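You operate a simulated robot arm through the tools that you are given. There is no shell and no other tool.

You are at the controls of a simulated two-armed robot. One attempt, no reset.

TASK
Flare the brass cap from the pale board in the press.
Fine: then stand it on the dark board; wind the press up again and bring the slider back to the middle.

The check looks at the end state, three seconds after you hand in, the way a careful person would. Anything else that was tipped, shoved, dropped, spilled or broken makes it a failure. A push-on lid holds only when it is set on centred and level and pressed home; a screw cap is set on level and turned clockwise until tight.

THE ROBOT
Two 7-joint arms with two-finger parallel grippers on one trunk that stands fixed in place. Base frame: the origin is at the foot of the trunk, x ahead of it, y to its left, z up. Readings come in mm, rad, newtons and seconds.
The left shoulder is at [60, 144, 978], the right one opposite. With the tool pointing down near the work surface each hand reaches from about 320 to 740 mm from the base axis, measured 20 degrees to its own side. Payload 1.57 kg a hand.
The TCP of each hand is the grasp point between the finger pads, 30 mm short of the fingertips. In the tool frame z runs along the fingers and y along their closing line. Largest opening 110 mm; finger width 24, thickness 12; the body of the gripper, 48 by 112 mm, starts 78 mm behind the TCP.
Orientation is told as [roll, pitch, yaw] about the base's x, y, z axes, in that order, counted from this pose: with the fingers straight down and closing along the base's y, the tool's x points along the base's -x, its y along +y and its z along -z.

THE INTERFACE
- The arms move only by the tool send_rows. It takes "left_targets", "right_targets" or both (then of equal length, played together; a hand with none holds still); each is a list of rows, each a list of 3 entries, a list of its own where there are three numbers: the shift along the tool's x, y, z in mm, then the turn, a rotation vector about the tool's x, y, z in degrees, then the gripper command, from -1 (fully open) to 1 (shut), values between in proportion. In form: [[[dx, dy, dz], [wx, wy, wz], grip], ...]. A call has 1 to 20 rows; each row is the pose to reach, as a shift and turn from the pose commanded when the call began, along the tool's axes at that moment. Rows are played at 5 a second. More than 50 mm and 0.15 rad between two rows, or a gripper value outside its range, and nothing of the call is played. Where a pose cannot be reached the arm comes as near as it can. A force on the tool above 40 N (or 10 N above the force at the start of the call, whichever is more), or a blocked arm, ends the call early, and 0.2 s more pass. The fingers move at their own pace (about 45 mm/s each) and stop on an object; they squeeze with about 34 N. The grip force told is the motor's: it shows also when the fingers shut on nothing. Time passes only in rows, and 0.2 s behind the last, so rows that repeat a pose let the fingers close. It gives the time, the measured TCP pose, the force on the tool (base axes), the opening and the grip force at its end, in the units of the frame above (readings bear some noise), with the torque about the TCP (base axes, N m) and any sound that the robot's microphone picked up.
- Cameras (640 x 400 px; columns grow to the right, rows downward): "scene" is now at [26.2, 56.2, 1592.5]; the picture's right is [0.69, -0.72, 0.00], its down [-0.52, -0.50, -0.69] and it looks along [0.50, 0.48, -0.72] (base axes); focal length 324 px, centre (320, 200). "left" rides on the left gripper at [70, -16, -141] in its tool frame; the picture's right is [0.23, 0.97, 0.00], its down [-0.85, 0.20, -0.48] and it looks along [-0.47, 0.11, 0.88] (tool axes); focal length 222 px, centre (320, 200). "right" rides on the right gripper at [70, 16, -141] in its tool frame; the picture's right is [-0.23, 0.97, 0.00], its down [-0.86, -0.20, -0.48] and it looks along [-0.47, -0.11, 0.88] (tool axes); focal length 222 px, centre (320, 200). There is no depth. A picture from a camera that has moved, and an enlarged one, comes with that camera's place and axes in the base frame and with its lens.
- grab_frame(camera): a new picture of that camera. It takes no simulated time.
- lift_body(by): slides the trunk up (or, below 0, down) by that many mm; the arms and the scene camera ride with it, the base frame stays. It gives what a move gives, with no picture.
- turn_head(pan, tilt): turns the head with the scene camera to pan (to the left, within 1.501 rad either way) and tilt (down, from -0.506 to 1.204), counted from straight ahead of the robot. It gives what a move gives.
- close_up(camera, box): a new picture of the part [left, top, right, bottom] of that camera's present view, enlarged. It takes no simulated time.
- close_job(): hands the job in; it is judged then, once.

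Places have to be worked out from the pictures, the camera data and where the tool is seen. Open the grippers and draw the arms clear of the work before you hand the job in, unless the task says otherwise.

The tools are called after "Call:" as a command line: name --argument value ..., lists and objects as JSON in quotes. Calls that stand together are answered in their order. send_rows: Moves the arms, as the interface text tells. Its arguments: {"type":"object","properties":{"left_targets":{"type":"array","items":{"type":"array"}},"right_targets":{"type":"array","items":{"type":"array"}}},"required":[]} The other tools are called the same way: lift_body (by) slides the trunk up or down; turn_head (pan, tilt) turns the head that bears the scene camera; grab_frame (camera) takes a picture; close_up (camera, box) takes an enlarged picture of a part of a camera's view; close_job () hands the job in.

At the start:

```text
time_s: 0.0
left_eef_pos: [269.5, 373.8, 1168.7]
left_tcp_rot: [-0.001, -0.001, 0.001]
left_contact_force: [-0.2, 0.9, 0.2]
left_ft_torque: [0.03, 0.03, 0.01]
left_opening: 110.1
left_grasp_force: 0.1
right_eef_pos: [387.1, 46.9, 1168.5]
right_tcp_rot: [0.0, 0.001, 0.0]
right_contact_force: [0.2, -0.1, -0.4]
right_ft_torque: [0.02, -0.03, -0.03]
right_opening: 110.2
right_grasp_force: 0.1
trunk travel left (down, up): [-577.0, 13.0]
head pan, tilt: [0.766, 0.806]
```

scene: 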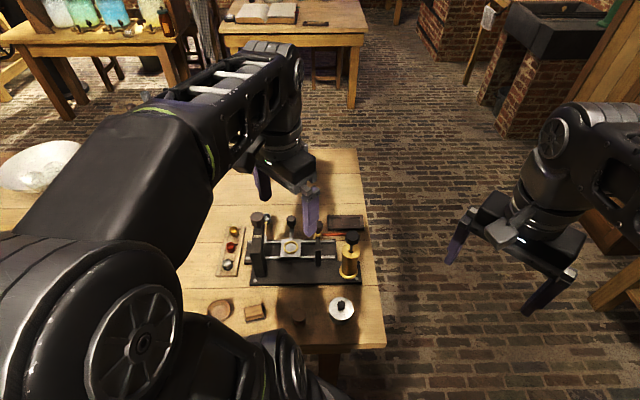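
right: 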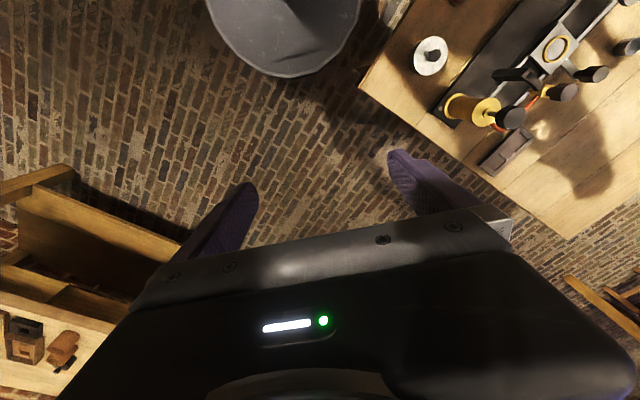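
left: 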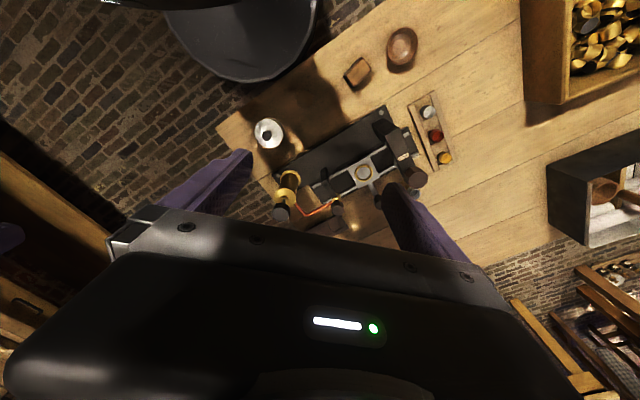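

I begin with enlarged views of the workbench to make out the press, boards and caps.

Call:
close_up --camera "scene" --box '[190, 190, 390, 340]'

Call:
close_up --camera "left" --box '[220, 20, 480, 240]'

Call:
close_up --camera "right" --box '[380, 0, 640, 200]'

```text
2.67 times, centred on (290, 265) of scene
camera zoom: at [26.2, 56.2, 1592.5], right [0.69, -0.72, 0.0], down [-0.52, -0.5, -0.69], along [0.5, 0.48, -0.72], focal length 863 px, centre (400, 27)
```

zoom: 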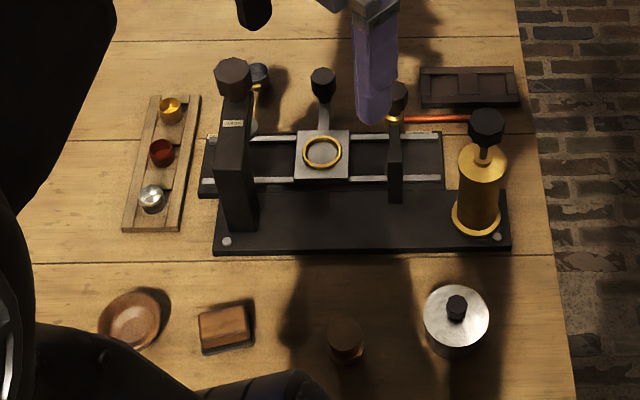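

```text
1.82 times, centred on (350, 130) of left
camera zoom: at [201.1, 358.2, 1309.5], right [-0.23, 0.97, 0.0], down [0.85, 0.2, 0.48], along [0.47, 0.11, -0.88], focal length 404 px, centre (266, 327)
```

zoom: 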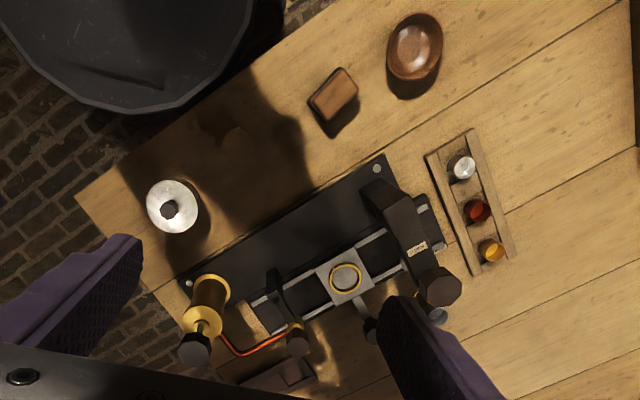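

```text
2.00 times, centred on (510, 100) of right
camera zoom: at [317.9, 63.0, 1310.5], right [0.23, 0.97, 0.0], down [0.86, -0.2, 0.48], along [0.47, -0.11, -0.88], focal length 444 px, centre (-60, 400)
```

zoom: 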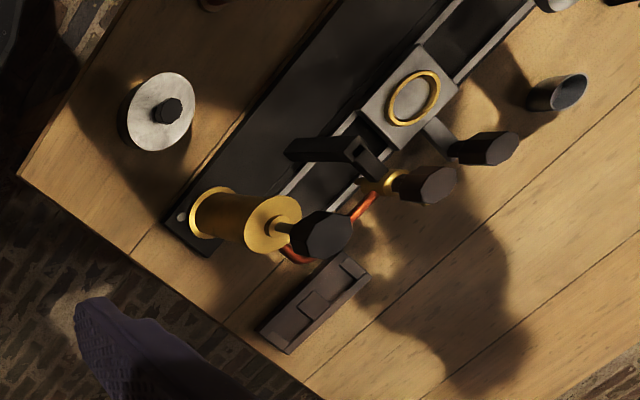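

The press lies at 45° to the base, its slider at about (365, 498, 828), plate top at z ≈ 784. I yaw the left hand by 45° and bring it lower, well above the press, for a closer look.

Call:
send_rows --left_targets '[[[0, 4, 21], [0, 0, -7.5], -1], [[0, 8, 43], [0, 0, -15], -1], [[0, 13, 64], [0, 0, -22.5], -1], [[0, 17, 86], [0, 0, -30], -1], [[0, 22, 107], [0, 0, -37.5], -1], [[0, 26, 129], [0, 0, -45], -1]]'

Call:
grab_frame --camera "left"

Call:
grab_frame --camera "scene"

```text
time_s: 1.4
left_eef_pos: [271.7, 399.6, 1038.7]
left_tcp_rot: [0.0, 0.001, 0.786]
left_contact_force: [-0.3, 0.3, -0.4]
left_ft_torque: [0.01, 0.01, 0.01]
left_opening: 110.3
left_grasp_force: 0.1
right_eef_pos: [387.6, 47.1, 1167.5]
right_tcp_rot: [0.0, -0.001, 0.001]
right_contact_force: [1.1, 0.5, 0.9]
right_ft_torque: [-0.01, -0.02, 0.0]
right_opening: 110.1
right_grasp_force: 0.0
trunk travel left (down, up): [-577.0, 13.0]
head pan, tilt: [0.766, 0.806]
```

```text
taken
camera left: at [234.1, 339.6, 1181.4], right [-0.85, 0.53, 0.0], down [0.46, 0.75, 0.48], along [0.25, 0.41, -0.88], focal length 222 px, centre (320, 200)
```

left: 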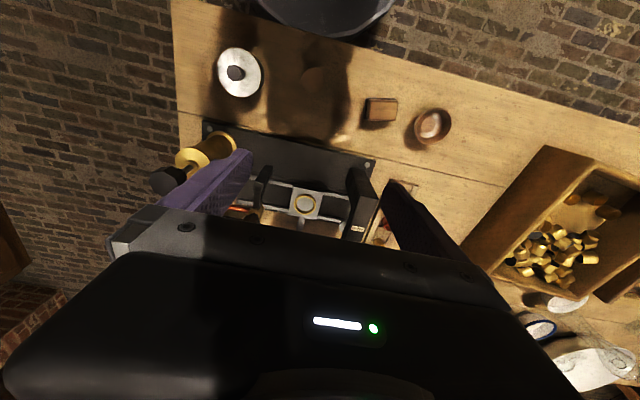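

```text
taken
camera scene: at [26.5, 56.5, 1592.5], right [0.69, -0.72, 0.0], down [-0.52, -0.5, -0.69], along [0.5, 0.48, -0.72], focal length 324 px, centre (320, 200)
```

scene: 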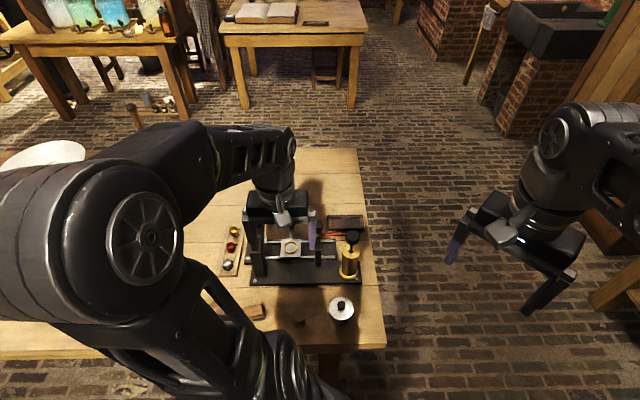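

The left camera now looks at the press from the robot side. I enlarge the parts.

Call:
close_up --camera "left" --box '[240, 110, 440, 250]'

Call:
close_up --camera "scene" --box '[205, 200, 305, 300]'

Call:
close_up --camera "scene" --box '[290, 200, 390, 300]'

```text
2.86 times, centred on (340, 180) of left
camera zoom: at [234.1, 339.6, 1181.4], right [-0.85, 0.53, 0.0], down [0.46, 0.75, 0.48], along [0.25, 0.41, -0.88], focal length 635 px, centre (263, 257)
```

zoom: 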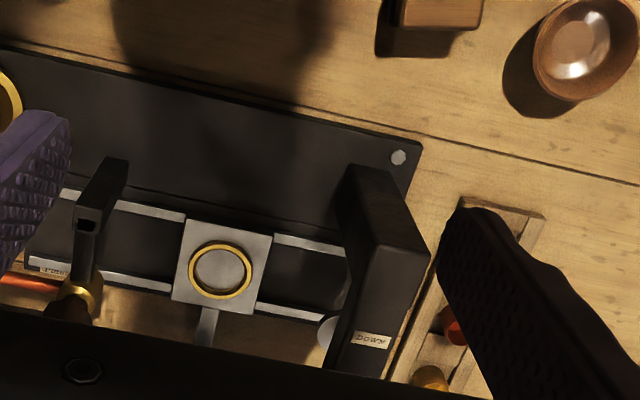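

```text
4.00 times, centred on (255, 250) of scene
camera zoom: at [26.5, 56.5, 1592.5], right [0.69, -0.72, 0.0], down [-0.52, -0.5, -0.69], along [0.5, 0.48, -0.72], focal length 1295 px, centre (580, 0)
```

zoom: 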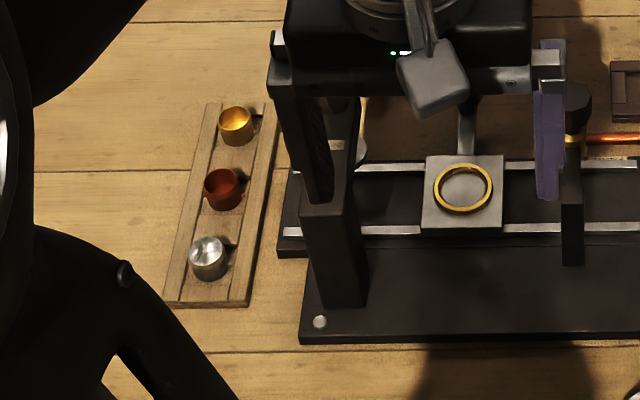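

```text
4.00 times, centred on (340, 250) of scene
camera zoom: at [26.5, 56.5, 1592.5], right [0.69, -0.72, 0.0], down [-0.52, -0.5, -0.69], along [0.5, 0.48, -0.72], focal length 1295 px, centre (240, 0)
```

zoom: 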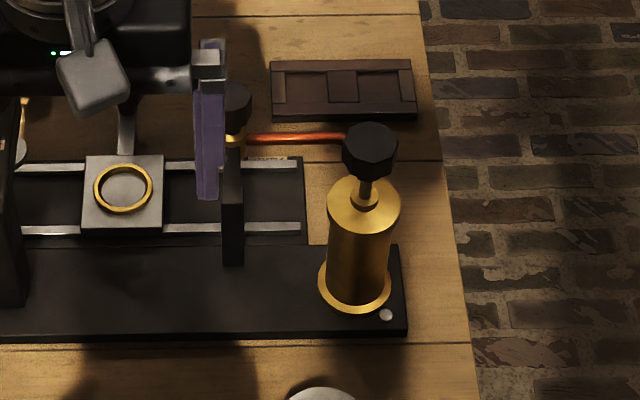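

Labels are on both towers: "DOWN" on the left one, and another one near the right one. I move the hand away from the robot and to the right to read that and see the knobs.

Call:
send_rows --left_targets '[[[-30, -30, 0], [0, 0, 0], -1], [[-60, -60, 0], [0, 0, 0], -1], [[-90, -60, 0], [0, 0, 0], -1]]'

Call:
grab_frame --camera "left"

```text
time_s: 2.2
left_eef_pos: [378.8, 421.4, 1039.6]
left_tcp_rot: [-0.001, 0.001, 0.789]
left_contact_force: [-0.7, -0.3, -0.1]
left_ft_torque: [0.01, 0.02, 0.02]
left_opening: 110.1
left_grasp_force: 0.1
right_eef_pos: [387.4, 46.8, 1168.1]
right_tcp_rot: [0.0, -0.001, 0.002]
right_contact_force: [0.2, 0.7, -1.1]
right_ft_torque: [-0.02, 0.04, -0.03]
right_opening: 110.0
right_grasp_force: 0.1
trunk travel left (down, up): [-577.0, 13.0]
head pan, tilt: [0.766, 0.806]
```

```text
taken
camera left: at [340.9, 361.4, 1182.0], right [-0.85, 0.53, 0.0], down [0.46, 0.75, 0.48], along [0.25, 0.41, -0.88], focal length 222 px, centre (320, 200)
```

left: 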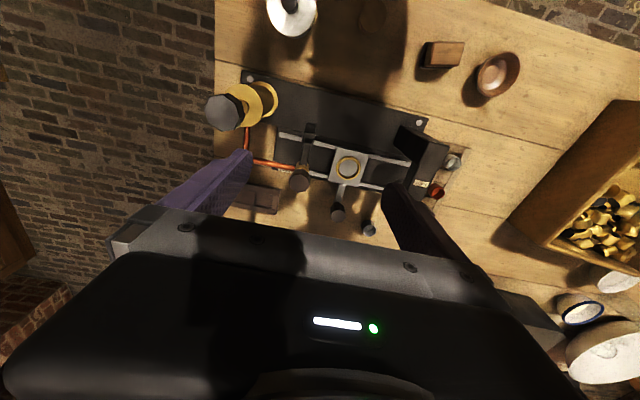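

Call:
close_up --camera "left" --box '[240, 110, 340, 220]'

Call:
close_up --camera "left" --box '[310, 110, 470, 240]'

Call:
close_up --camera "right" --box '[470, 0, 640, 130]'

```text
3.64 times, centred on (290, 165) of left
camera zoom: at [340.9, 361.4, 1182.0], right [-0.85, 0.53, 0.0], down [0.46, 0.75, 0.48], along [0.25, 0.41, -0.88], focal length 808 px, centre (429, 327)
```

zoom: 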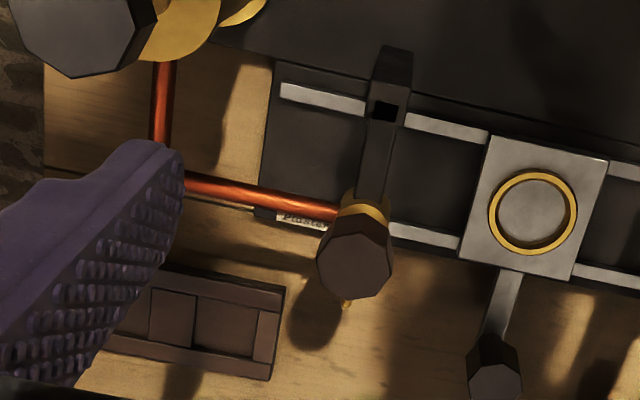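

```text
3.08 times, centred on (390, 175) of left
camera zoom: at [340.9, 361.4, 1182.0], right [-0.85, 0.53, 0.0], down [0.46, 0.75, 0.48], along [0.25, 0.41, -0.88], focal length 684 px, centre (105, 277)
```

zoom: 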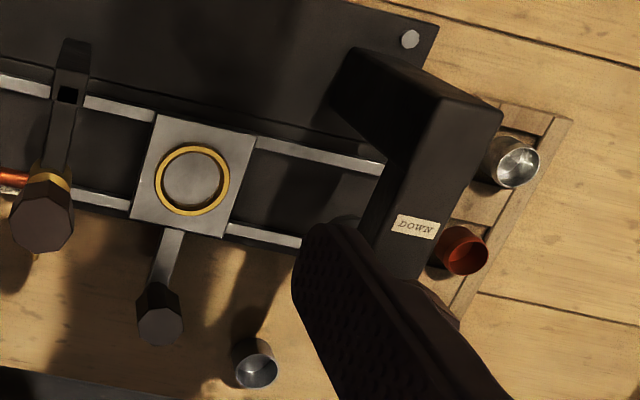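

```text
3.08 times, centred on (555, 65) of right
camera zoom: at [318.4, 63.9, 1310.2], right [0.23, 0.97, 0.0], down [0.86, -0.2, 0.48], along [0.47, -0.11, -0.88], focal length 684 px, centre (-403, 615)
```

zoom: 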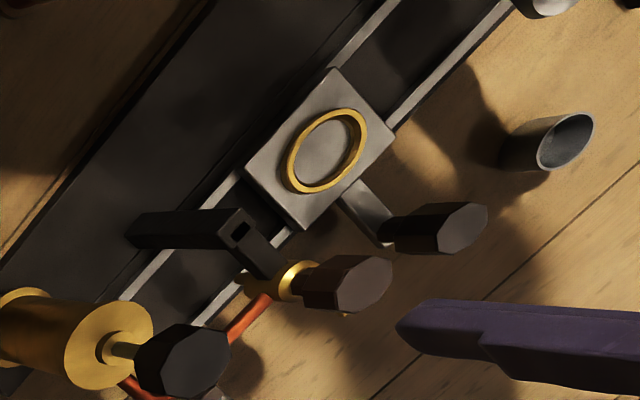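

The right station is labelled "Plaster" and must be left alone; the left one ("DOWN") is the screw press, its knob about (320, 571, 926). I move the left hand over towards the pale board, above knob height, to view the caps and the knob.

Call:
send_rows --left_targets '[[[-13, 39, 6], [0, 0, 0], -1], [[-26, 78, 12], [0, 0, 0], -1], [[-39, 116, 18], [0, 0, 0], -1], [[-52, 155, 24], [0, 0, 0], -1], [[-65, 193, 32], [0, 0, 0], -1], [[-78, 232, 40], [0, 0, 0], -1]]'

Call:
grab_frame --camera "left"

Call:
grab_frame --camera "scene"

```text
time_s: 3.6
left_eef_pos: [266.1, 640.7, 996.7]
left_tcp_rot: [0.0, 0.0, 0.785]
left_contact_force: [-0.4, -0.4, -0.5]
left_ft_torque: [-0.02, 0.02, -0.01]
left_opening: 110.1
left_grasp_force: 0.1
right_eef_pos: [387.7, 47.2, 1166.7]
right_tcp_rot: [0.0, -0.001, 0.0]
right_contact_force: [-0.6, -0.7, -0.9]
right_ft_torque: [0.01, 0.01, -0.05]
right_opening: 110.1
right_grasp_force: 0.0
trunk travel left (down, up): [-577.0, 13.0]
head pan, tilt: [0.766, 0.806]
```

```text
taken
camera left: at [229.8, 580.9, 1138.7], right [-0.85, 0.53, 0.0], down [0.46, 0.75, 0.48], along [0.25, 0.41, -0.88], focal length 222 px, centre (320, 200)
```

left: 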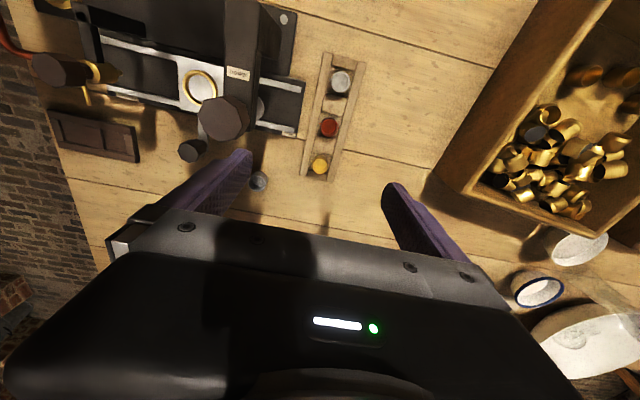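

```text
taken
camera scene: at [26.5, 57.4, 1592.4], right [0.69, -0.72, 0.0], down [-0.52, -0.5, -0.69], along [0.5, 0.48, -0.72], focal length 324 px, centre (320, 200)
```

scene: 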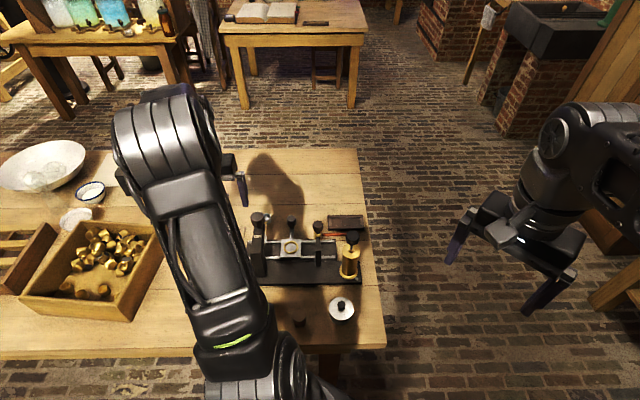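

Call:
close_up --camera "left" --box '[290, 40, 390, 200]'

Call:
close_up --camera "left" --box '[160, 20, 310, 200]'

Call:
close_up --camera "left" --box '[20, 20, 180, 180]'

Call:
close_up --camera "scene" --box '[230, 190, 380, 300]'

```text
2.50 times, centred on (340, 120) of left
camera zoom: at [229.8, 580.9, 1138.7], right [-0.85, 0.53, 0.0], down [0.46, 0.75, 0.48], along [0.25, 0.41, -0.88], focal length 555 px, centre (270, 400)
```

zoom: 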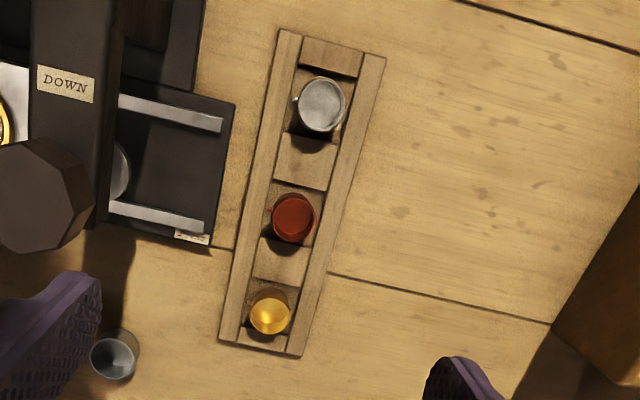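

```text
2.22 times, centred on (235, 110) of left
camera zoom: at [229.8, 580.9, 1138.7], right [-0.85, 0.53, 0.0], down [0.46, 0.75, 0.48], along [0.25, 0.41, -0.88], focal length 494 px, centre (509, 400)
```

zoom: 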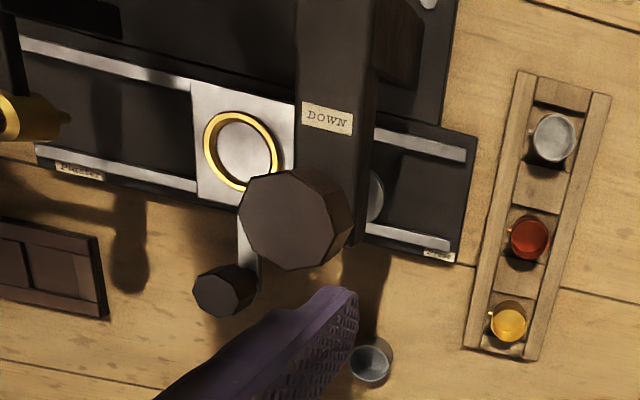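

```text
2.50 times, centred on (100, 100) of left
camera zoom: at [229.8, 580.9, 1138.7], right [-0.85, 0.53, 0.0], down [0.46, 0.75, 0.48], along [0.25, 0.41, -0.88], focal length 555 px, centre (870, 450)
```

zoom: 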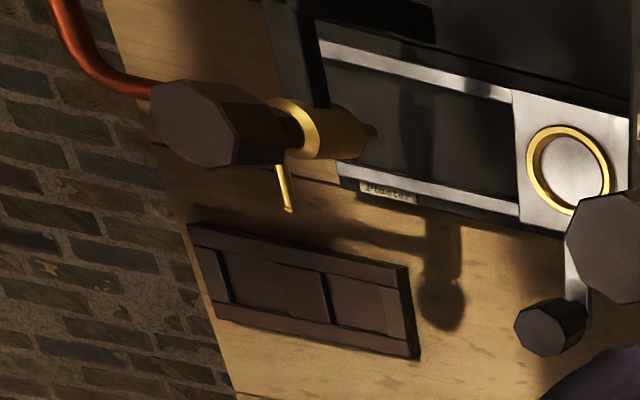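

```text
3.64 times, centred on (305, 245) of scene
camera zoom: at [26.5, 57.4, 1592.4], right [0.69, -0.72, 0.0], down [-0.52, -0.5, -0.69], along [0.5, 0.48, -0.72], focal length 1177 px, centre (374, 36)
```

zoom: 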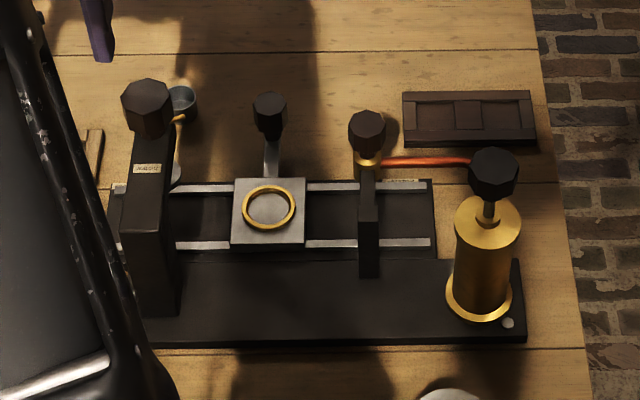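

I zoom harder on the caps, the nest, the labels and the dark board.

Call:
close_up --camera "left" --box '[305, 60, 360, 185]'

Call:
close_up --camera "left" --box '[300, 140, 340, 180]'

Call:
close_up --camera "left" --box '[275, 120, 305, 140]'

Call:
close_up --camera "left" --box '[170, 60, 230, 110]'

Call:
close_up --camera "left" --box '[40, 100, 150, 170]'

```text
3.20 times, centred on (332, 122) of left
camera zoom: at [229.8, 580.9, 1138.7], right [-0.85, 0.53, 0.0], down [0.46, 0.75, 0.48], along [0.25, 0.41, -0.88], focal length 711 px, centre (280, 448)
```

zoom: 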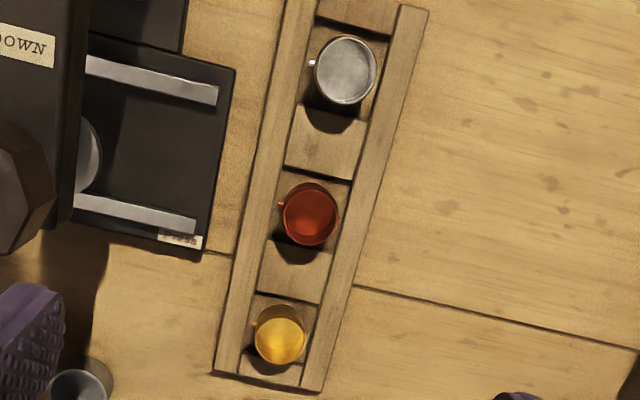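

```text
10.00 times, centred on (320, 160) of left
camera zoom: at [229.8, 580.9, 1138.7], right [-0.85, 0.53, 0.0], down [0.46, 0.75, 0.48], along [0.25, 0.41, -0.88], focal length 2221 px, centre (320, 600)
```

zoom: 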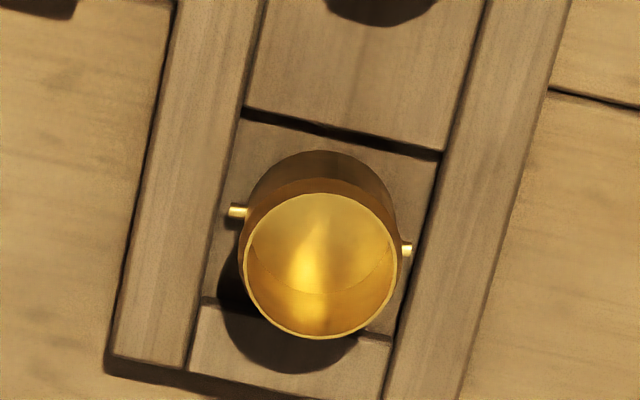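

```text
16.00 times, centred on (290, 130) of left
camera zoom: at [229.8, 580.9, 1138.7], right [-0.85, 0.53, 0.0], down [0.46, 0.75, 0.48], along [0.25, 0.41, -0.88], focal length 3554 px, centre (800, 1320)
```

zoom: 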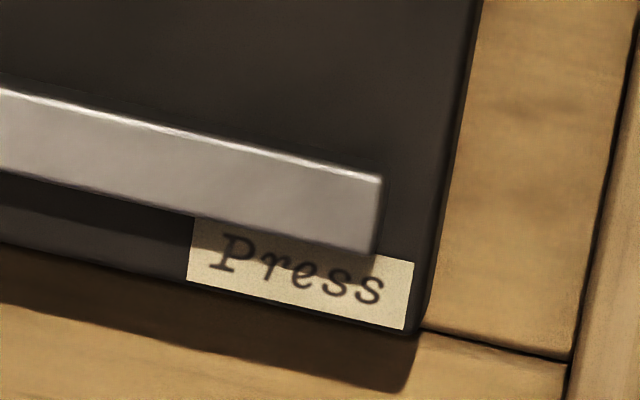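

```text
8.00 times, centred on (200, 85) of left
camera zoom: at [229.8, 580.9, 1138.7], right [-0.85, 0.53, 0.0], down [0.46, 0.75, 0.48], along [0.25, 0.41, -0.88], focal length 1777 px, centre (1280, 1120)
```

zoom: 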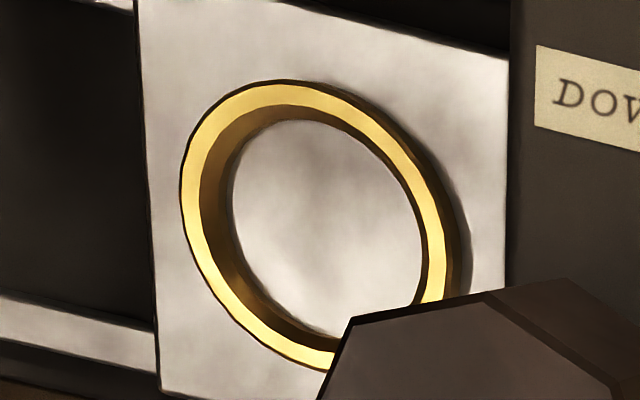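

```text
5.71 times, centred on (95, 135) of left
camera zoom: at [229.8, 580.9, 1138.7], right [-0.85, 0.53, 0.0], down [0.46, 0.75, 0.48], along [0.25, 0.41, -0.88], focal length 1269 px, centre (1606, 571)
```

zoom: 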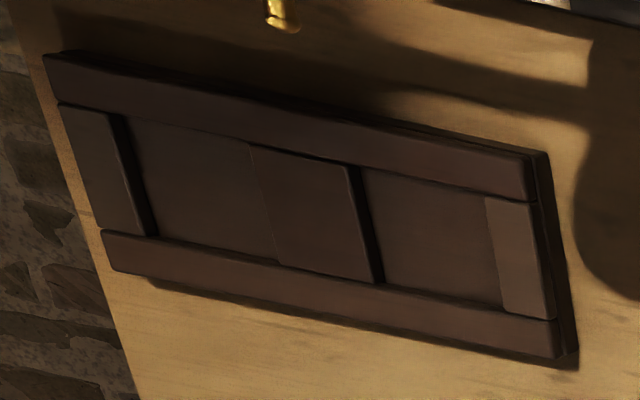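

The caps are bayonet caps, open at the top, with side pins across the board. Now the "DOWN" label and the press head more closely.

Call:
close_up --camera "left" --box '[220, 55, 260, 85]'

Call:
close_up --camera "left" --box '[185, 70, 275, 150]'

Call:
close_up --camera "right" --box '[590, 0, 640, 40]'

```text
13.33 times, centred on (240, 70) of left
camera zoom: at [229.8, 580.9, 1138.7], right [-0.85, 0.53, 0.0], down [0.46, 0.75, 0.48], along [0.25, 0.41, -0.88], focal length 2962 px, centre (1387, 1933)
```

zoom: 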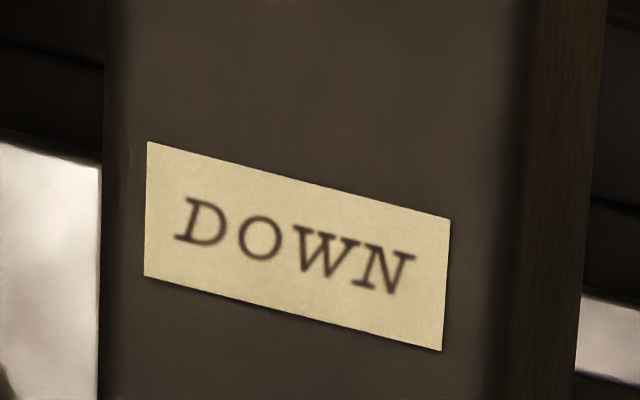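

```text
5.00 times, centred on (230, 110) of left
camera zoom: at [229.8, 580.9, 1138.7], right [-0.85, 0.53, 0.0], down [0.46, 0.75, 0.48], along [0.25, 0.41, -0.88], focal length 1111 px, centre (770, 650)
```

zoom: 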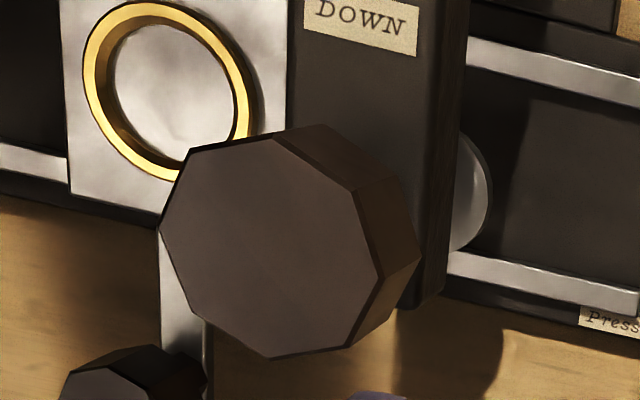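

```text
10.00 times, centred on (615, 20) of right
camera zoom: at [318.0, 64.0, 1310.4], right [0.23, 0.97, 0.0], down [0.86, -0.2, 0.48], along [0.47, -0.11, -0.88], focal length 2221 px, centre (-2630, 2000)
```

zoom: 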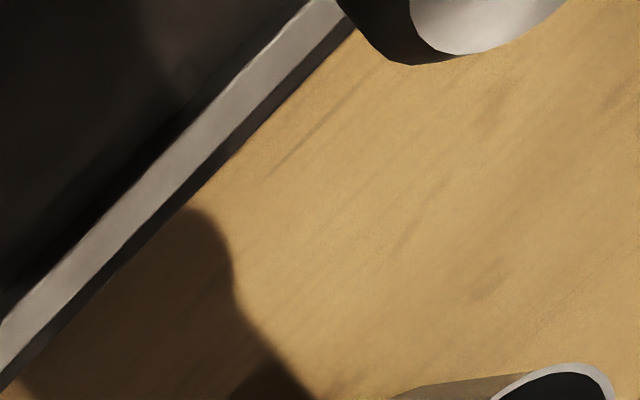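

Triangulated: press knob top ≈ (315, 563, 947), nest ring ≈ (370.5, 508, 810), brass cap rim ≈ (295.5, 687, 800) with pins along the slider axis. I go above the cap and turn the hand to yaw 135° so that the fingers close along the board, clear of the pins, half open.

Call:
send_rows --left_targets '[[[-5, 1, 5], [0, 0, -7.5], 0], [[-9, 2, 10], [0, 0, -15], 0], [[-14, 3, 15], [0, 0, -22.5], 0], [[-18, 4, 20], [0, 0, -30], 0], [[-23, 5, 25], [0, 0, -37.5], 0], [[-27, 6, 30], [0, 0, -45], 0], [[-32, 7, 35], [0, 0, -52.5], 0], [[-36, 8, 40], [0, 0, -60], 0], [[-41, 9, 45], [0, 0, -67.5], 0], [[-45, 10, 50], [0, 0, -75], 0], [[-49, 11, 55], [0, 0, -82.5], 0], [[-53.6, 12, 60], [0, 0, -90], 0]]'

Call:
grab_frame --camera "left"

Call:
grab_frame --camera "scene"

```text
time_s: 6.2
left_eef_pos: [297.7, 688.0, 938.5]
left_tcp_rot: [0.0, -0.001, 2.359]
left_contact_force: [-0.2, 0.3, -1.2]
left_ft_torque: [0.0, -0.01, -0.02]
left_opening: 55.0
left_grasp_force: 0.0
right_eef_pos: [387.5, 46.5, 1167.6]
right_tcp_rot: [-0.001, 0.001, 0.0]
right_contact_force: [0.9, 0.8, 0.1]
right_ft_torque: [-0.01, -0.02, 0.01]
right_opening: 109.9
right_grasp_force: 0.0
trunk travel left (down, up): [-577.0, 13.0]
head pan, tilt: [0.766, 0.806]
```

```text
taken
camera left: at [358.5, 650.1, 1080.3], right [-0.53, -0.85, 0.0], down [-0.75, 0.46, 0.48], along [-0.41, 0.25, -0.88], focal length 222 px, centre (320, 200)
```

left: 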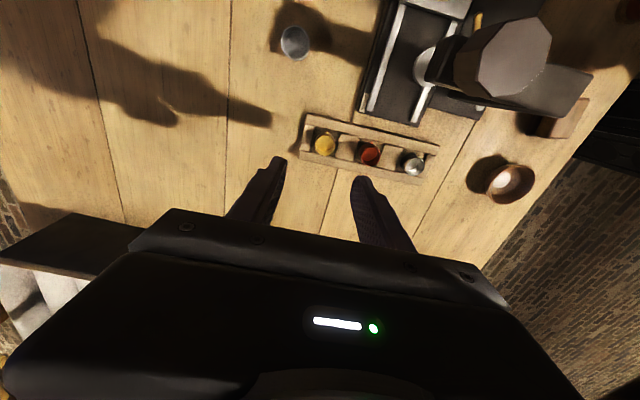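

```text
taken
camera scene: at [26.4, 56.5, 1592.5], right [0.69, -0.72, 0.0], down [-0.52, -0.5, -0.69], along [0.5, 0.48, -0.72], focal length 324 px, centre (320, 200)
```

scene: 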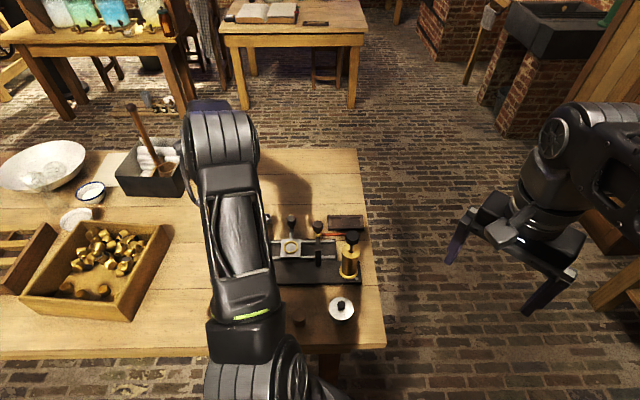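

Yaw 135° reaches fine. I enlarge the cap view to refine its place relative to the fingers.

Call:
close_up --camera "left" --box '[290, 110, 450, 210]'

Call:
close_up --camera "left" --box '[300, 120, 350, 165]'

Call:
close_up --camera "left" --box '[400, 0, 620, 160]'

```text
4.00 times, centred on (370, 160) of left
camera zoom: at [358.5, 650.1, 1080.3], right [-0.53, -0.85, 0.0], down [-0.75, 0.46, 0.48], along [-0.41, 0.25, -0.88], focal length 888 px, centre (120, 360)
```

zoom: 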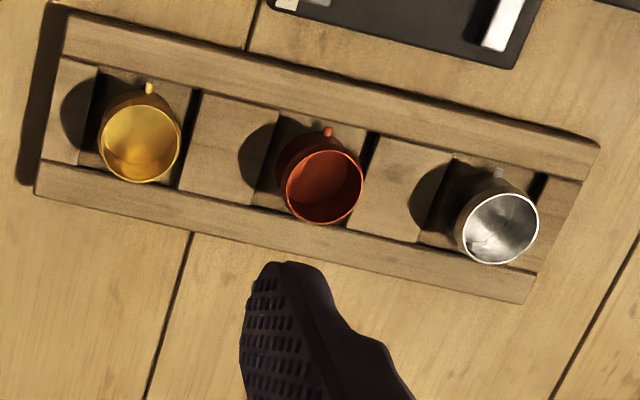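

```text
8.89 times, centred on (325, 142) of left
camera zoom: at [358.5, 650.1, 1080.3], right [-0.53, -0.85, 0.0], down [-0.75, 0.46, 0.48], along [-0.41, 0.25, -0.88], focal length 1974 px, centre (276, 711)
```

zoom: 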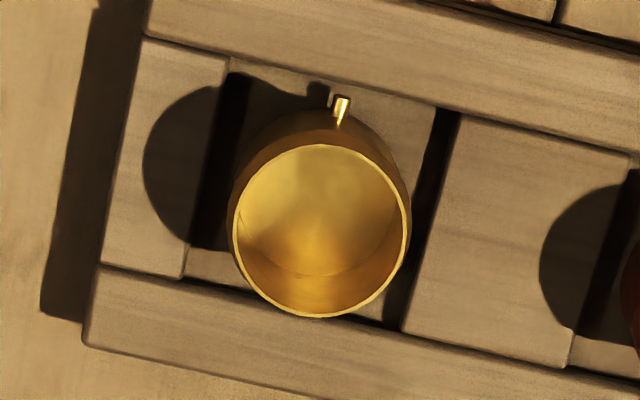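

```text
2.50 times, centred on (510, 80) of left
camera zoom: at [358.5, 650.1, 1080.3], right [-0.53, -0.85, 0.0], down [-0.75, 0.46, 0.48], along [-0.41, 0.25, -0.88], focal length 555 px, centre (-155, 500)
```

zoom: 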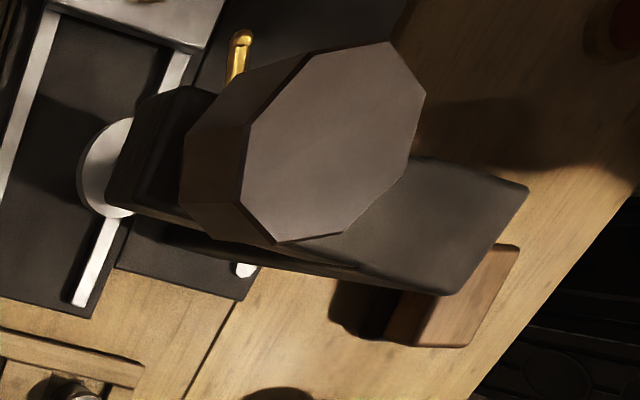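

The cap's axis sits about 2 mm towards −u and 7.5 mm along the closing line from the tool axis. I correct that and descend to TCP z ≈ 848 for a check.

Call:
send_rows --left_targets '[[[-2, 7.5, 15], [0, 0, 0], 0], [[-2, 7.5, 45], [0, 0, 0], 0], [[-2, 7.5, 75], [0, 0, 0], 0], [[-2, 7.5, 90], [0, 0, 0], 0]]'

Call:
close_up --camera "left" --box '[250, 110, 400, 210]'

```text
time_s: 7.2
left_eef_pos: [291.8, 682.4, 849.1]
left_tcp_rot: [0.0, 0.001, 2.357]
left_contact_force: [0.1, 0.2, -0.4]
left_ft_torque: [0.0, 0.01, -0.02]
left_opening: 55.0
left_grasp_force: 0.1
right_eef_pos: [387.5, 46.9, 1167.0]
right_tcp_rot: [-0.001, 0.0, 0.0]
right_contact_force: [-0.2, -0.5, -0.2]
right_ft_torque: [-0.03, 0.01, -0.02]
right_opening: 110.0
right_grasp_force: 0.0
trunk travel left (down, up): [-577.0, 13.0]
head pan, tilt: [0.766, 0.806]
```

```text
4.00 times, centred on (325, 160) of left
camera zoom: at [352.2, 645.4, 990.2], right [-0.53, -0.85, 0.0], down [-0.75, 0.46, 0.48], along [-0.41, 0.25, -0.88], focal length 888 px, centre (300, 360)
```

zoom: 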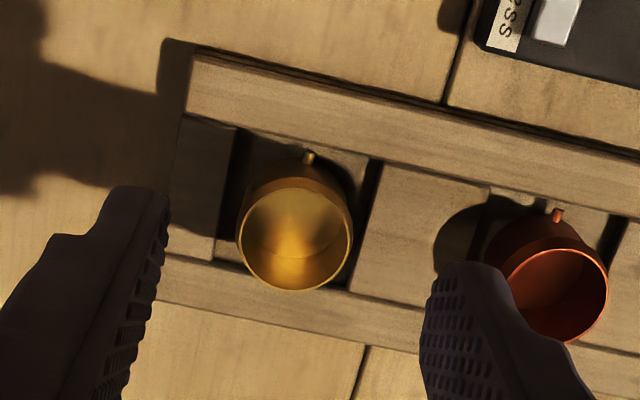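

The cap now sits centred between the fingers (within ~1 mm). I lower to TCP z ≈ 819 (tips ~11 mm below the rim) and close gently.

Call:
send_rows --left_targets '[[[0, -0.5, 10], [0, 0, 0], 0], [[0, -0.5, 20], [0, 0, 0], 0], [[0, -0.5, 30], [0, 0, 0], 0], [[0, -0.5, 30], [0, 0, 0], 0]]'

Call:
close_up --camera "left" --box '[250, 110, 400, 210]'

```text
time_s: 8.2
left_eef_pos: [291.7, 683.7, 819.6]
left_tcp_rot: [0.0, -0.002, 2.356]
left_contact_force: [-0.6, 0.6, 10.0]
left_ft_torque: [-0.32, 0.21, -0.11]
left_opening: 55.2
left_grasp_force: 0.0
right_eef_pos: [386.6, 46.4, 1169.0]
right_tcp_rot: [0.001, 0.001, 0.0]
right_contact_force: [-0.3, 0.4, -0.2]
right_ft_torque: [-0.01, 0.02, 0.0]
right_opening: 110.1
right_grasp_force: 0.1
trunk travel left (down, up): [-577.0, 13.0]
head pan, tilt: [0.766, 0.806]
```

```text
4.00 times, centred on (325, 160) of left
camera zoom: at [351.8, 646.5, 962.2], right [-0.53, -0.85, 0.0], down [-0.75, 0.46, 0.48], along [-0.41, 0.25, -0.88], focal length 888 px, centre (300, 360)
```

zoom: 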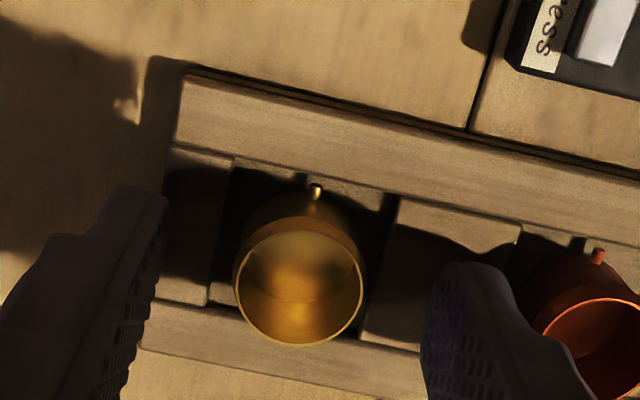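

A 10 N contact: a fingertip rests on the block between pockets (top ≈ 790). I rise 2 mm and close on the cap.

Call:
send_rows --left_targets '[[[0, 0, -2], [0, 0, 0], 0], [[0, 0, -2], [0, 0, 0], 0.3], [[0, 0, -2], [0, 0, 0], 0.5], [[0, 0, -2], [0, 0, 0], 0.7], [[0, 0, -2], [0, 0, 0], 0.7], [[0, 0, -2], [0, 0, 0], 0.7]]'

Call:
close_up --camera "left" --box '[250, 110, 400, 210]'

```text
time_s: 9.6
left_eef_pos: [290.6, 683.6, 822.1]
left_tcp_rot: [-0.001, 0.001, 2.357]
left_contact_force: [-0.5, -0.1, -0.6]
left_ft_torque: [-0.01, 0.04, 0.04]
left_opening: 21.3
left_grasp_force: 33.7
right_eef_pos: [388.3, 46.4, 1168.6]
right_tcp_rot: [0.0, 0.0, 0.001]
right_contact_force: [0.7, 0.2, 0.6]
right_ft_torque: [-0.01, 0.0, 0.02]
right_opening: 110.0
right_grasp_force: 0.0
trunk travel left (down, up): [-577.0, 13.0]
head pan, tilt: [0.766, 0.806]
```

```text
4.00 times, centred on (325, 160) of left
camera zoom: at [352.1, 646.4, 962.5], right [-0.53, -0.85, 0.0], down [-0.75, 0.46, 0.48], along [-0.41, 0.25, -0.88], focal length 888 px, centre (300, 360)
```

zoom: 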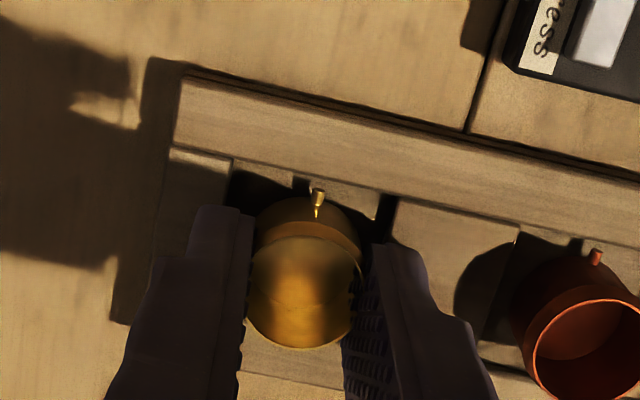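

The cap is held (opening 21.3 mm, 34 N). I lift it straight up and check.

Call:
send_rows --left_targets '[[[0, 0, -10], [0, 0, 0], 0.7], [[0, 0, -30], [0, 0, 0], 0.7], [[0, 0, -60], [0, 0, 0], 0.7]]'

Call:
close_up --camera "left" --box '[250, 110, 400, 210]'

Call:
grab_frame --camera "left"

```text
time_s: 10.4
left_eef_pos: [292.0, 681.9, 880.9]
left_tcp_rot: [0.001, -0.002, 2.357]
left_contact_force: [0.1, 0.2, -0.3]
left_ft_torque: [-0.01, -0.01, -0.02]
left_opening: 21.4
left_grasp_force: 34.1
right_eef_pos: [385.9, 47.8, 1167.9]
right_tcp_rot: [0.0, -0.001, -0.002]
right_contact_force: [-0.3, 0.0, 0.4]
right_ft_torque: [0.03, -0.01, 0.0]
right_opening: 110.0
right_grasp_force: 0.1
trunk travel left (down, up): [-577.0, 13.0]
head pan, tilt: [0.766, 0.806]
```

```text
4.00 times, centred on (325, 160) of left
camera zoom: at [352.5, 645.5, 1022.5], right [-0.53, -0.85, 0.0], down [-0.75, 0.46, 0.48], along [-0.41, 0.25, -0.88], focal length 888 px, centre (300, 360)
```

zoom: 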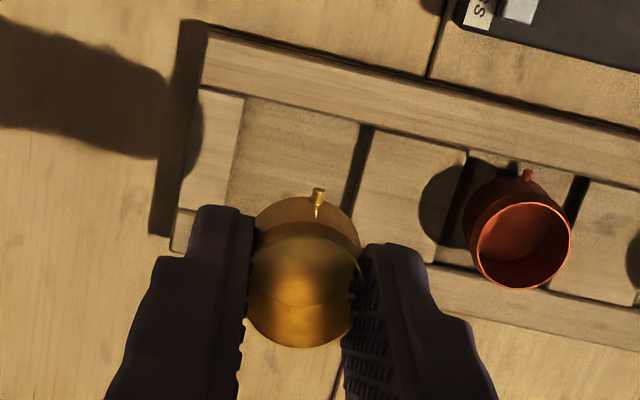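

```text
taken
camera left: at [352.5, 645.5, 1022.5], right [-0.53, -0.85, 0.0], down [-0.75, 0.46, 0.48], along [-0.41, 0.25, -0.88], focal length 222 px, centre (320, 200)
```

left: 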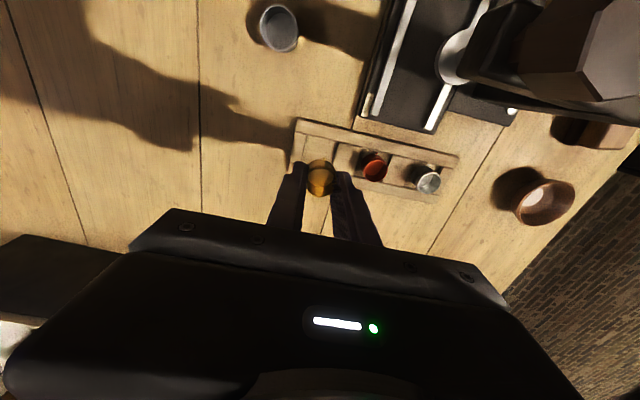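

Holding well. I raise it to z ≈ 1020 and carry it over the nest at about (370.5, 508), then come down to 930 to look.

Call:
send_rows --left_targets '[[[0, 0, -35], [0, 0, 0], 0.7], [[0, 0, -70], [0, 0, 0], 0.7], [[0, 0, -105], [0, 0, 0], 0.7], [[0, 0, -139], [0, 0, 0], 0.7], [[36, 13, -139], [0, 0, 0], 0.7], [[72, 27, -139], [0, 0, 0], 0.7], [[107, 40, -139], [0, 0, 0], 0.7], [[143, 54, -139], [0, 0, 0], 0.7], [[178.5, 67.5, -139], [0, 0, 0], 0.7], [[178.5, 67.5, -110], [0, 0, 0], 0.7], [[178.5, 67.5, -80], [0, 0, 0], 0.7], [[178.5, 67.5, -50], [0, 0, 0], 0.7]]'

Call:
grab_frame --camera "left"

Call:
close_up --camera "left" --box '[240, 90, 400, 210]'

Call:
close_up --camera "scene" --box '[230, 190, 380, 300]'

```text
time_s: 13.0
left_eef_pos: [371.8, 506.8, 930.0]
left_tcp_rot: [0.001, 0.0, 2.355]
left_contact_force: [0.7, 0.7, 0.8]
left_ft_torque: [-0.01, 0.02, 0.0]
left_opening: 21.4
left_grasp_force: 34.2
right_eef_pos: [387.3, 47.2, 1167.4]
right_tcp_rot: [0.0, -0.001, -0.001]
right_contact_force: [0.4, 0.0, 0.2]
right_ft_torque: [-0.02, 0.0, -0.01]
right_opening: 110.1
right_grasp_force: 0.0
trunk travel left (down, up): [-577.0, 13.0]
head pan, tilt: [0.766, 0.806]
```

```text
taken
camera left: at [431.5, 471.3, 1071.4], right [-0.53, -0.85, 0.0], down [-0.75, 0.46, 0.48], along [-0.41, 0.25, -0.88], focal length 222 px, centre (320, 200)
```

left: 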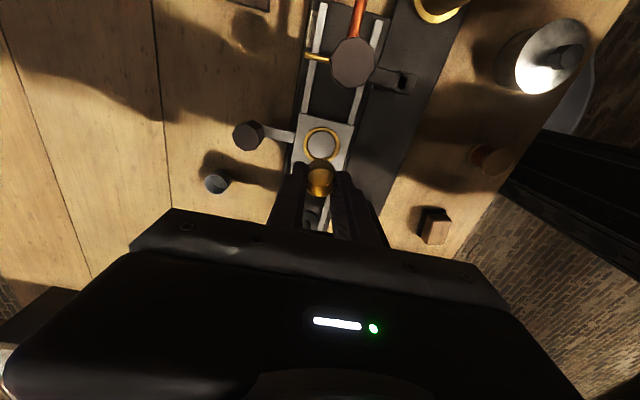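

```text
3.33 times, centred on (320, 150) of left
camera zoom: at [431.5, 471.3, 1071.4], right [-0.53, -0.85, 0.0], down [-0.75, 0.46, 0.48], along [-0.41, 0.25, -0.88], focal length 740 px, centre (320, 367)
```

zoom: 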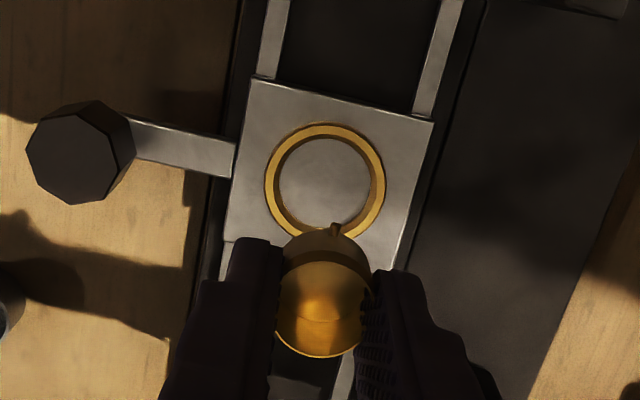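

```text
3.64 times, centred on (305, 245) of scene
camera zoom: at [26.9, 56.8, 1592.5], right [0.69, -0.72, 0.0], down [-0.52, -0.5, -0.69], along [0.5, 0.48, -0.72], focal length 1177 px, centre (374, 36)
```

zoom: 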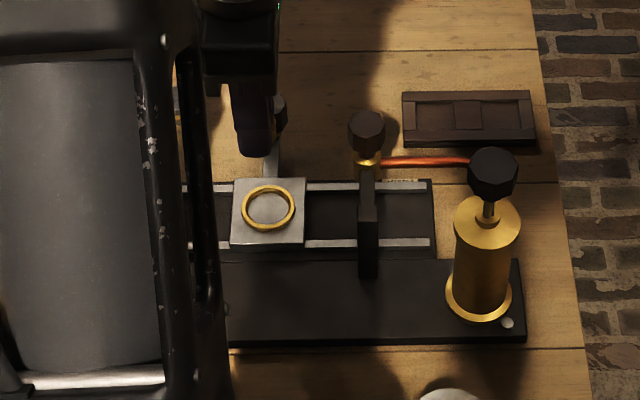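

The ring centre appears ≈4 mm further along +u than the tool axis and the cap sits ≈1–2 mm the other way. I shift by 5 mm and lower to 875 for a second, closer comparison.

Call:
send_rows --left_targets '[[[5, 1, 20], [0, 0, 0], 0.7], [[5, 1, 40], [0, 0, 0], 0.7], [[5, 1, 55], [0, 0, 0], 0.7]]'

Call:
close_up --camera "left" --box '[240, 110, 400, 230]'

Call:
close_up --camera "scene" --box '[260, 220, 320, 265]'

Call:
close_up --camera "right" --box '[480, 0, 600, 80]'

```text
time_s: 13.8
left_eef_pos: [372.2, 503.5, 875.5]
left_tcp_rot: [0.002, -0.001, 2.358]
left_contact_force: [0.5, 0.2, -0.5]
left_ft_torque: [0.01, 0.0, -0.02]
left_opening: 21.0
left_grasp_force: 34.2
right_eef_pos: [388.4, 46.2, 1166.7]
right_tcp_rot: [0.001, 0.0, 0.0]
right_contact_force: [0.1, 0.1, -0.4]
right_ft_torque: [-0.01, -0.01, -0.02]
right_opening: 110.0
right_grasp_force: 0.0
trunk travel left (down, up): [-577.0, 13.0]
head pan, tilt: [0.766, 0.806]
```

```text
3.33 times, centred on (320, 170) of left
camera zoom: at [433.1, 466.9, 1016.7], right [-0.53, -0.85, 0.0], down [-0.75, 0.46, 0.48], along [-0.41, 0.25, -0.88], focal length 740 px, centre (320, 300)
```

zoom: 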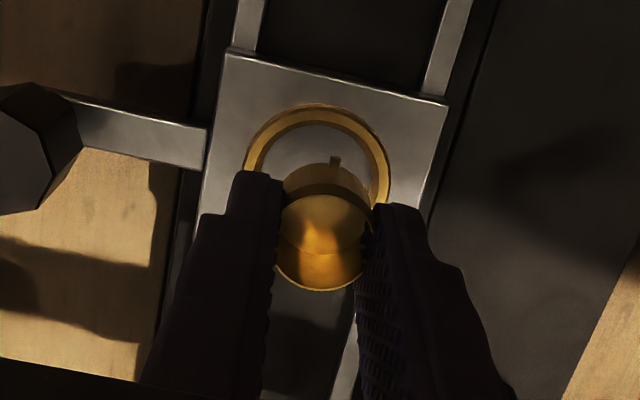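

```text
8.89 times, centred on (290, 242) of scene
camera zoom: at [26.8, 56.5, 1592.5], right [0.69, -0.72, 0.0], down [-0.52, -0.5, -0.69], along [0.5, 0.48, -0.72], focal length 2877 px, centre (587, -178)
```

zoom: 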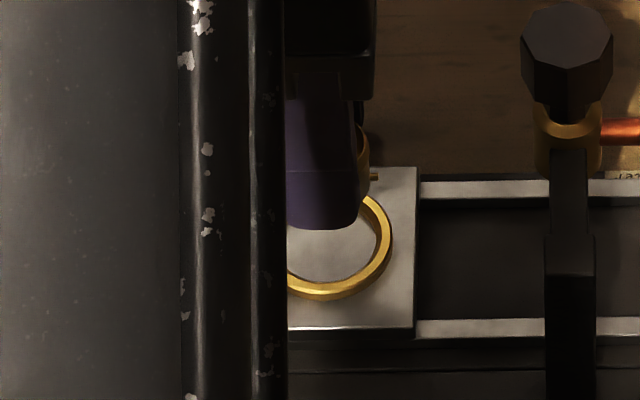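

```text
5.00 times, centred on (540, 40) of right
camera zoom: at [318.3, 63.3, 1310.3], right [0.23, 0.97, 0.0], down [0.86, -0.2, 0.48], along [0.47, -0.11, -0.88], focal length 1111 px, centre (-780, 1000)
```

zoom: 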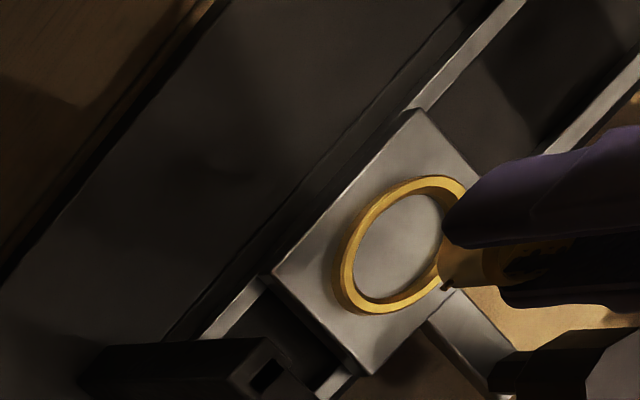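

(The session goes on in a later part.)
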